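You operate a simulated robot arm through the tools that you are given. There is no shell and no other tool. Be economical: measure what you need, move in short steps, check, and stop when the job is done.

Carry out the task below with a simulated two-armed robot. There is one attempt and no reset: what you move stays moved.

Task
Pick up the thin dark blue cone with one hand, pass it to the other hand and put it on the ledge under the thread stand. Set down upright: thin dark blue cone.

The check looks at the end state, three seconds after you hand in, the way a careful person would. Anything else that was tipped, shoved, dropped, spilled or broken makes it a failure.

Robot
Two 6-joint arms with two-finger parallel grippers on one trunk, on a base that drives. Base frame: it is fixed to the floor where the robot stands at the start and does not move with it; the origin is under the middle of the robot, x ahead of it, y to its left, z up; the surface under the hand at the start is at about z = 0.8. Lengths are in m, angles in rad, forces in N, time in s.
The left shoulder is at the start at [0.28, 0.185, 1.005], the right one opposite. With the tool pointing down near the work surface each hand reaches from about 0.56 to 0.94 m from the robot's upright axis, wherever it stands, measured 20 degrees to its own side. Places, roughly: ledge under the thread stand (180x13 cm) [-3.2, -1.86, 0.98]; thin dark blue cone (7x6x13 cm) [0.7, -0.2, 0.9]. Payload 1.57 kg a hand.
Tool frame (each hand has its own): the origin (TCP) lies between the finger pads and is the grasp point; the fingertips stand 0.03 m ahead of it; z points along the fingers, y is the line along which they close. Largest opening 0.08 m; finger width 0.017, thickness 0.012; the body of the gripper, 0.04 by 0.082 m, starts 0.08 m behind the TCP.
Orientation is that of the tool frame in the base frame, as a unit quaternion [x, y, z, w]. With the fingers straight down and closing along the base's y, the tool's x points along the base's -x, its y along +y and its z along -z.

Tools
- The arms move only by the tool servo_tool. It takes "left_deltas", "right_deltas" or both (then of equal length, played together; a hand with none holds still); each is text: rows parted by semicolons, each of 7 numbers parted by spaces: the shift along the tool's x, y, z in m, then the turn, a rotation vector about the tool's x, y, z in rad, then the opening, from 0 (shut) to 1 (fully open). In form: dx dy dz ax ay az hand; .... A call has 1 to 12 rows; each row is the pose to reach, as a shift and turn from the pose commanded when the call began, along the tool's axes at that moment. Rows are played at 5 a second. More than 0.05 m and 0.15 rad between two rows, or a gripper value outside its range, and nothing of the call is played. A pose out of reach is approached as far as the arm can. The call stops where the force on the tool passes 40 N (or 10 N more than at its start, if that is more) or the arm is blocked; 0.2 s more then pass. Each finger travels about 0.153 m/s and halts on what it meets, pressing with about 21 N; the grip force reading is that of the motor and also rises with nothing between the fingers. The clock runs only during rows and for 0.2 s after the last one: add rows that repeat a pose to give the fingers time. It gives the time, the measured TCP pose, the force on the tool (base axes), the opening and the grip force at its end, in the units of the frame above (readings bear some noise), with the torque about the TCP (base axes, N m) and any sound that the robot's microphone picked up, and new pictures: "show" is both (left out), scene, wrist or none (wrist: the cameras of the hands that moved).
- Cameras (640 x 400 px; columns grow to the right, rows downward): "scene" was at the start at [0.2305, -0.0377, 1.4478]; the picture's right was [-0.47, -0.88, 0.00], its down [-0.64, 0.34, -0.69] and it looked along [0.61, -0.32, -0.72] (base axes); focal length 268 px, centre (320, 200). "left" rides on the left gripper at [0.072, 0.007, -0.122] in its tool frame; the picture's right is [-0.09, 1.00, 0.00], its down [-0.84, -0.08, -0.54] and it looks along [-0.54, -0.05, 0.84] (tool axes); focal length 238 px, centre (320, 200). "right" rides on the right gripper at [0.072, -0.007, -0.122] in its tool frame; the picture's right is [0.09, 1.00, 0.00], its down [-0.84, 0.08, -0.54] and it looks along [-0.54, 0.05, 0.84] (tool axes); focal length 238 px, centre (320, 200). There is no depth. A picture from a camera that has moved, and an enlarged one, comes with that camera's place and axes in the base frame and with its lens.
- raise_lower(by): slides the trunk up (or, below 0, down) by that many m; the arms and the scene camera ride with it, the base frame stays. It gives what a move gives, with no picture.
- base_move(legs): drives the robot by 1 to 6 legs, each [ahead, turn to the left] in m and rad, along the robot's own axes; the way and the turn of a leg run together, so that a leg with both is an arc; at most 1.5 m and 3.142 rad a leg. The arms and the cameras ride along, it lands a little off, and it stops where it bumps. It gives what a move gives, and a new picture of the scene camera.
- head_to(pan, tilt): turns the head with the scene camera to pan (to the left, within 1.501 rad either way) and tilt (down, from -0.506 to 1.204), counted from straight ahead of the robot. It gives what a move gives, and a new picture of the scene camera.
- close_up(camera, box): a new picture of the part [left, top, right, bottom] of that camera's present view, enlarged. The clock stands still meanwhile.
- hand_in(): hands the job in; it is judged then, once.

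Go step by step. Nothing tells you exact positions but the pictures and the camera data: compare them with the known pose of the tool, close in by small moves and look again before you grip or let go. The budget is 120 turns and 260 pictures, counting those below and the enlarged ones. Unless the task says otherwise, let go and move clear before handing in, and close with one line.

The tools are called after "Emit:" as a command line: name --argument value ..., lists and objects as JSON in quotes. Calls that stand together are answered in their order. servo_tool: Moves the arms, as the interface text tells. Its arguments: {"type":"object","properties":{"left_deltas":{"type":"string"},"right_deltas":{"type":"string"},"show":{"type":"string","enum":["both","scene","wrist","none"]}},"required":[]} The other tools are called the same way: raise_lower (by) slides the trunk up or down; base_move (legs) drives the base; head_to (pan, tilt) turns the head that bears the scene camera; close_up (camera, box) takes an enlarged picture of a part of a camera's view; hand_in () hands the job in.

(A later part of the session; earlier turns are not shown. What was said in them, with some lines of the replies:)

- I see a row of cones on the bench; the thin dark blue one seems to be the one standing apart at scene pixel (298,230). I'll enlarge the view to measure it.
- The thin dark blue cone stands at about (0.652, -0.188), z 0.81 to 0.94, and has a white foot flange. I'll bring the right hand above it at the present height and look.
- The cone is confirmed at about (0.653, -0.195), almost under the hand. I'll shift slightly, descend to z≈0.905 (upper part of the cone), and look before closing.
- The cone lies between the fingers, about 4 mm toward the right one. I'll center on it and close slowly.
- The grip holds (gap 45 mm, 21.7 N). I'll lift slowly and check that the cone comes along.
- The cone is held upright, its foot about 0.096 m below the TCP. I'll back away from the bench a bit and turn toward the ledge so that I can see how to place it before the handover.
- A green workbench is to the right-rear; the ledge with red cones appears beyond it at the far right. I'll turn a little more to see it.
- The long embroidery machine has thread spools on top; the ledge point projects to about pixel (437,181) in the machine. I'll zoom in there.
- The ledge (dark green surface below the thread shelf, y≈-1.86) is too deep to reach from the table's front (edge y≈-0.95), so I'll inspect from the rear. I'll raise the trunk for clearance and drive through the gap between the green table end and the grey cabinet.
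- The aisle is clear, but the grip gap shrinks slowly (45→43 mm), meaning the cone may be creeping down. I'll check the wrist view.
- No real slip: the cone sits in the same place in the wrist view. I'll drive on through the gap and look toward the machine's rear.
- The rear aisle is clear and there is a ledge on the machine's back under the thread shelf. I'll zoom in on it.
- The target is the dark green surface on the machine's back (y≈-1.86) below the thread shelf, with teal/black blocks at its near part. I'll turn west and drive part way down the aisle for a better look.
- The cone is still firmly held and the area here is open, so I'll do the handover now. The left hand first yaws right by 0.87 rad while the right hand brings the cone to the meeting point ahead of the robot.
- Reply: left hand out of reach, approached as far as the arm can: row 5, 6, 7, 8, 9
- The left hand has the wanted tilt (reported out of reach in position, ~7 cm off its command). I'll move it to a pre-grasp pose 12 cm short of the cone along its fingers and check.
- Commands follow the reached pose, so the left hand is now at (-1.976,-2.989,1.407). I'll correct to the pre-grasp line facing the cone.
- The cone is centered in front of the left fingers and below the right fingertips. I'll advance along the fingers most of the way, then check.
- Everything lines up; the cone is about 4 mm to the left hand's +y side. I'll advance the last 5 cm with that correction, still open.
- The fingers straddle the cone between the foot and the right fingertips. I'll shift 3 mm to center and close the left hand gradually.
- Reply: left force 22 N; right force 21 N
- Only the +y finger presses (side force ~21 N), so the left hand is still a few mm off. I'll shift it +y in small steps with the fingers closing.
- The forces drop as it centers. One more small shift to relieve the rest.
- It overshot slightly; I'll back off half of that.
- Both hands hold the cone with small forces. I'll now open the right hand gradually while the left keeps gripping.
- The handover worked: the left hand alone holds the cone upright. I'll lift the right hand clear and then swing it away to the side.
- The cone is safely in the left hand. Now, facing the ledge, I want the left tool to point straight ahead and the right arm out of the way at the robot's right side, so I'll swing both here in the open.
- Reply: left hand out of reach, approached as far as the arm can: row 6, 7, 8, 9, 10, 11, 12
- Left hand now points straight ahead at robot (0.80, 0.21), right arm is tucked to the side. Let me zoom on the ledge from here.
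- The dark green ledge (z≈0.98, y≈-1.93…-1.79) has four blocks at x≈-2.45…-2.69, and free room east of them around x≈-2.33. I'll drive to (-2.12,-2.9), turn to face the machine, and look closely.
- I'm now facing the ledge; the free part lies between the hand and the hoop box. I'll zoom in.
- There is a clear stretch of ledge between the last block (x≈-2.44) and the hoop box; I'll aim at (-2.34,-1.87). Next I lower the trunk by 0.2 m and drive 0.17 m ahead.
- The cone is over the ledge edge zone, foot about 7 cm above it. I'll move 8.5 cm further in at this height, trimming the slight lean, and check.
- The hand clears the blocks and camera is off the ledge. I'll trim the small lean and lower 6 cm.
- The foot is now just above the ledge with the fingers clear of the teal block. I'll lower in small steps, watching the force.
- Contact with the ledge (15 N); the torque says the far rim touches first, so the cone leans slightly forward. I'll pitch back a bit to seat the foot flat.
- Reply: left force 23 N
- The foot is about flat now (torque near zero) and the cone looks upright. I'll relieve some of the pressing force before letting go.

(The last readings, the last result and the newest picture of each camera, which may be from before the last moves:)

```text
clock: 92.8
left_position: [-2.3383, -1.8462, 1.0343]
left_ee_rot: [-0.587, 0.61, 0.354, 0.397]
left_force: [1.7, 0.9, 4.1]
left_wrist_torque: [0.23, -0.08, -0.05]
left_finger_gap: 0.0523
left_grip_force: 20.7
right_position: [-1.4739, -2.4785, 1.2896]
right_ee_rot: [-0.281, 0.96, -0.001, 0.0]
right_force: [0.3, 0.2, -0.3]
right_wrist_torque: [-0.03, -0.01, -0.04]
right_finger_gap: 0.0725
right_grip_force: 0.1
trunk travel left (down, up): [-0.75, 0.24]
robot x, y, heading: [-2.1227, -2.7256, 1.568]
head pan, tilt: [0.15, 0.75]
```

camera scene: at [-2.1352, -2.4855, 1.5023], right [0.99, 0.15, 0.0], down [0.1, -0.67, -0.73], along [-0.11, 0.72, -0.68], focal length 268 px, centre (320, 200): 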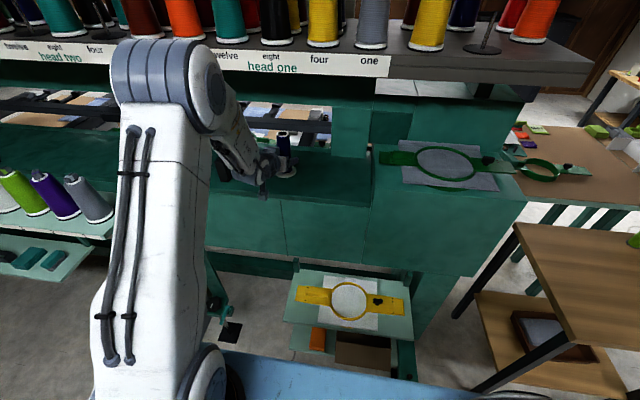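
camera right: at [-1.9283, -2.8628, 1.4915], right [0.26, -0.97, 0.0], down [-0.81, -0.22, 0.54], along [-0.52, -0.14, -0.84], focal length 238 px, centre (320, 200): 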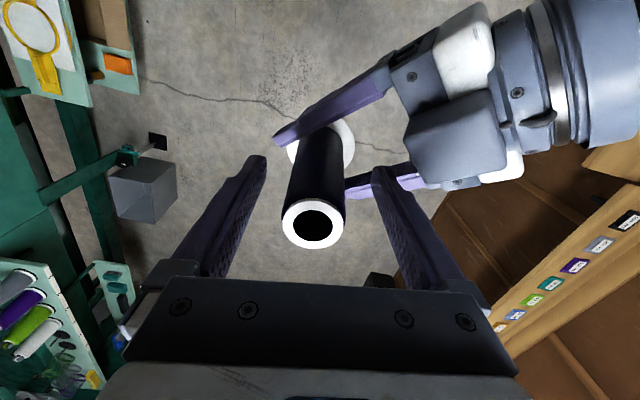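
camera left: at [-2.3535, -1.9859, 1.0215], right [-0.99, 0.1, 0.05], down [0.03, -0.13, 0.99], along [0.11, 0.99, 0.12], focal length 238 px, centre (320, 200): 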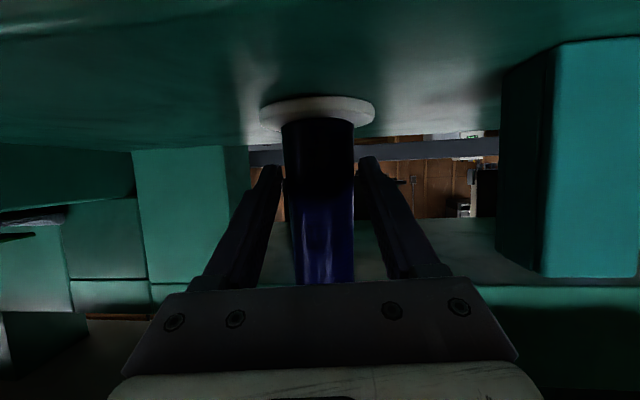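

Only 4 N remain. I'll open the left hand slowly.

Emit:
servo_tool --left_deltas "0 0 0 0 0 0 0.66; 0 0 0 0 0 0 0.7; 0 0 0 0 0 0 0.75; 0 0 0 0 0 0 0.82; 0 0 0 0 0 0 0.9; 0 0 0 0 0 0 0.9"

Emit:
close_up --camera "scene" --box '[220, 90, 340, 190]'

```text
clock: 94.2
left_position: [-2.3384, -1.8458, 1.0371]
left_ee_rot: [-0.587, 0.61, 0.353, 0.398]
left_force: [0.0, 1.1, 0.8]
left_wrist_torque: [0.0, 0.0, 0.01]
left_finger_gap: 0.0723
left_grip_force: 0.1
right_position: [-1.4737, -2.478, 1.2888]
right_ee_rot: [-0.28, 0.96, -0.001, -0.001]
right_force: [-0.2, -0.3, 0.1]
right_wrist_torque: [0.03, -0.01, 0.01]
right_finger_gap: 0.0721
right_grip_force: 0.2
trunk travel left (down, up): [-0.75, 0.24]
robot x, y, heading: [-2.1186, -2.725, 1.566]
head pan, tilt: [0.15, 0.75]
camera scene: at [-2.1352, -2.4856, 1.5023], right [0.99, 0.15, 0.0], down [0.1, -0.67, -0.73], along [-0.11, 0.72, -0.68], focal length 268 px, centre (320, 200)
camera left: at [-2.354, -1.9858, 1.0228], right [-0.99, 0.1, 0.05], down [0.03, -0.13, 0.99], along [0.11, 0.99, 0.13], focal length 238 px, centre (320, 200)
```

scene: 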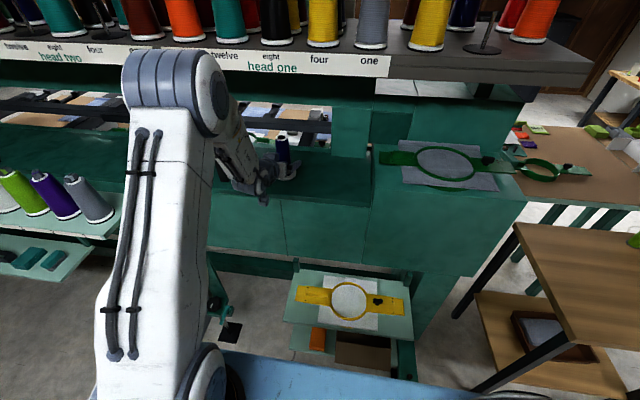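
left: 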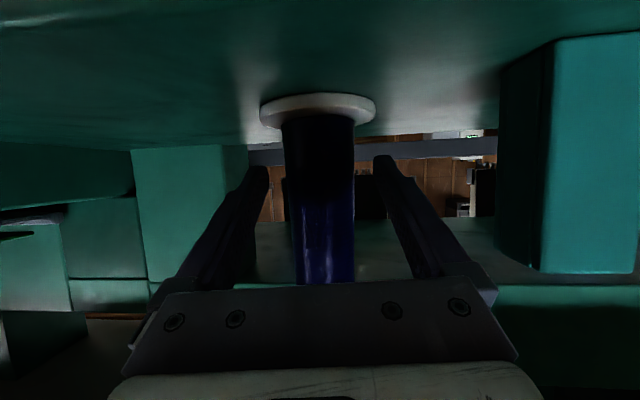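

```text
4.00 times, centred on (280, 140) of scene
camera zoom: at [-2.1352, -2.4856, 1.5023], right [0.99, 0.15, 0.0], down [0.1, -0.67, -0.73], along [-0.11, 0.72, -0.68], focal length 1071 px, centre (480, 440)
```

zoom: 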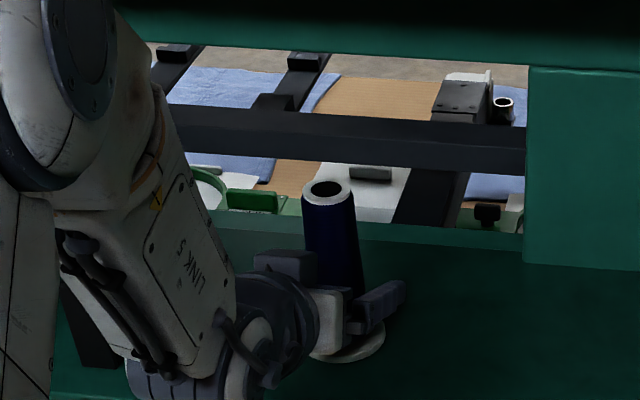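

The cone stands free on the ledge. I'll back the hand straight out along its fingers.

Emit:
servo_tool --left_deltas "0 0 -0.015 0 0 0 0.9; 0 0 -0.03 0 0 0 0.9; 0 0 -0.05 0 0 0 0.9; 0 0 -0.075 0 0 0 0.9; 0 0 -0.10 0 0 0 0.9; 0 0 -0.13 0 0 0 0.9; 0 0 -0.16 0 0 0 0.9; 0 0 -0.16 0 0 0 0.9"

Emit:
close_up --camera "scene" --box '[200, 90, 340, 200]'

```text
clock: 96.0
left_position: [-2.3456, -1.9909, 1.1035]
left_ee_rot: [-0.588, 0.608, 0.357, 0.396]
left_force: [0.4, -0.5, 0.8]
left_wrist_torque: [0.02, 0.0, 0.0]
left_finger_gap: 0.0716
left_grip_force: 0.1
right_position: [-1.4737, -2.4774, 1.2893]
right_ee_rot: [-0.28, 0.96, 0.0, 0.0]
right_force: [0.5, -0.8, -0.6]
right_wrist_torque: [0.01, 0.01, -0.02]
right_finger_gap: 0.0719
right_grip_force: 0.1
trunk travel left (down, up): [-0.75, 0.24]
robot x, y, heading: [-2.1237, -2.7259, 1.568]
head pan, tilt: [0.15, 0.75]
camera scene: at [-2.1352, -2.4859, 1.5023], right [0.99, 0.15, 0.0], down [0.1, -0.67, -0.73], along [-0.11, 0.72, -0.68], focal length 268 px, centre (320, 200)
camera left: at [-2.3604, -2.1305, 1.0899], right [-0.99, 0.09, 0.05], down [0.04, -0.13, 0.99], along [0.1, 0.99, 0.13], focal length 238 px, centre (320, 200)
```

scene: 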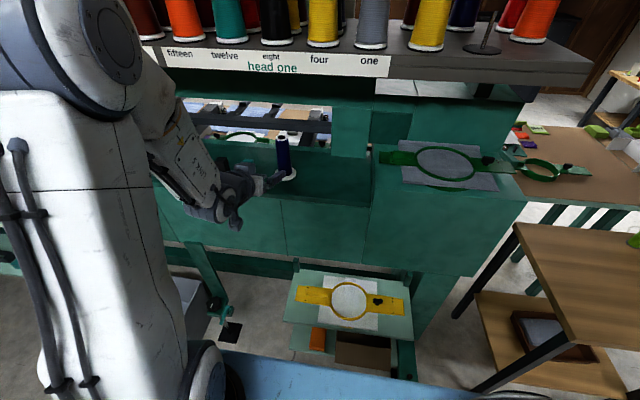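
left: 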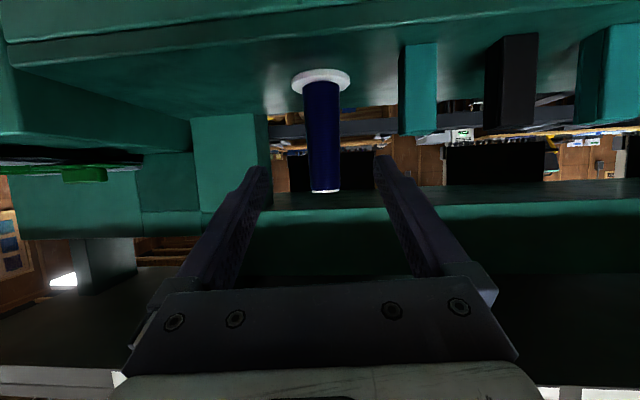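

```text
3.64 times, centred on (270, 145) of scene
camera zoom: at [-2.1352, -2.4859, 1.5023], right [0.99, 0.15, 0.0], down [0.1, -0.67, -0.73], along [-0.11, 0.72, -0.68], focal length 974 px, centre (502, 400)
```

zoom: 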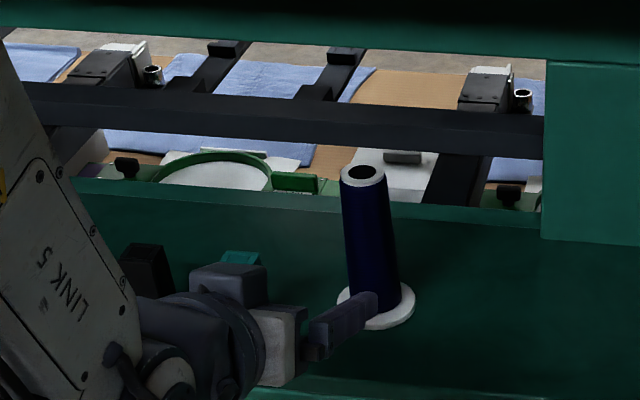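

The cone stands upright beside the blocks and nothing else moved. I'll back the robot off a little for a final check.

Emit:
base_move --legs '[[-0.25, 0]]'

Emit:
close_up --camera "scene" --box '[180, 60, 400, 200]'

```text
clock: 97.8
left_position: [-2.351, -2.2407, 1.1028]
left_ee_rot: [-0.589, 0.607, 0.358, 0.395]
left_force: [0.6, -0.4, -0.7]
left_wrist_torque: [-0.02, -0.01, 0.01]
left_finger_gap: 0.072
left_grip_force: 0.0
right_position: [-1.4749, -2.7255, 1.2889]
right_ee_rot: [-0.283, 0.959, -0.001, 0.001]
right_force: [0.2, -0.2, 0.0]
right_wrist_torque: [-0.02, -0.04, 0.0]
right_finger_gap: 0.0721
right_grip_force: 0.1
trunk travel left (down, up): [-0.75, 0.24]
robot x, y, heading: [-2.1246, -2.9772, 1.571]
head pan, tilt: [0.15, 0.75]
camera scene: at [-2.1368, -2.7358, 1.5022], right [0.99, 0.15, 0.0], down [0.1, -0.67, -0.73], along [-0.11, 0.72, -0.68], focal length 268 px, centre (320, 200)
```

scene: 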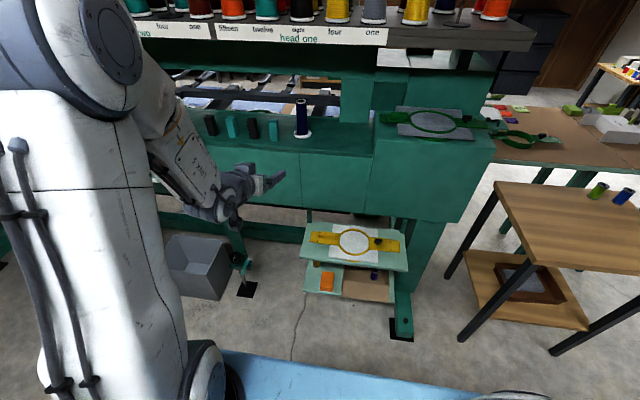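

```text
2.86 times, centred on (290, 130) of scene
camera zoom: at [-2.1368, -2.7358, 1.5022], right [0.99, 0.15, 0.0], down [0.1, -0.67, -0.73], along [-0.11, 0.72, -0.68], focal length 765 px, centre (406, 400)
```

zoom: 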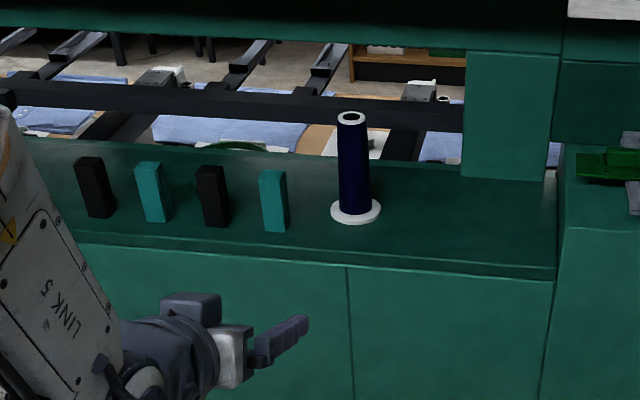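

The thin dark blue cone stands upright on the ledge beside the untouched blocks, and both hands are clear. I'm handing in.

Emit:
hand_in

```text
The job is handed in.
```

The thin dark blue cone was picked up with the right hand, passed to the left, and set upright on the ledge under the thread stand. The final picture shows it standing, with the blocks beside it untouched.
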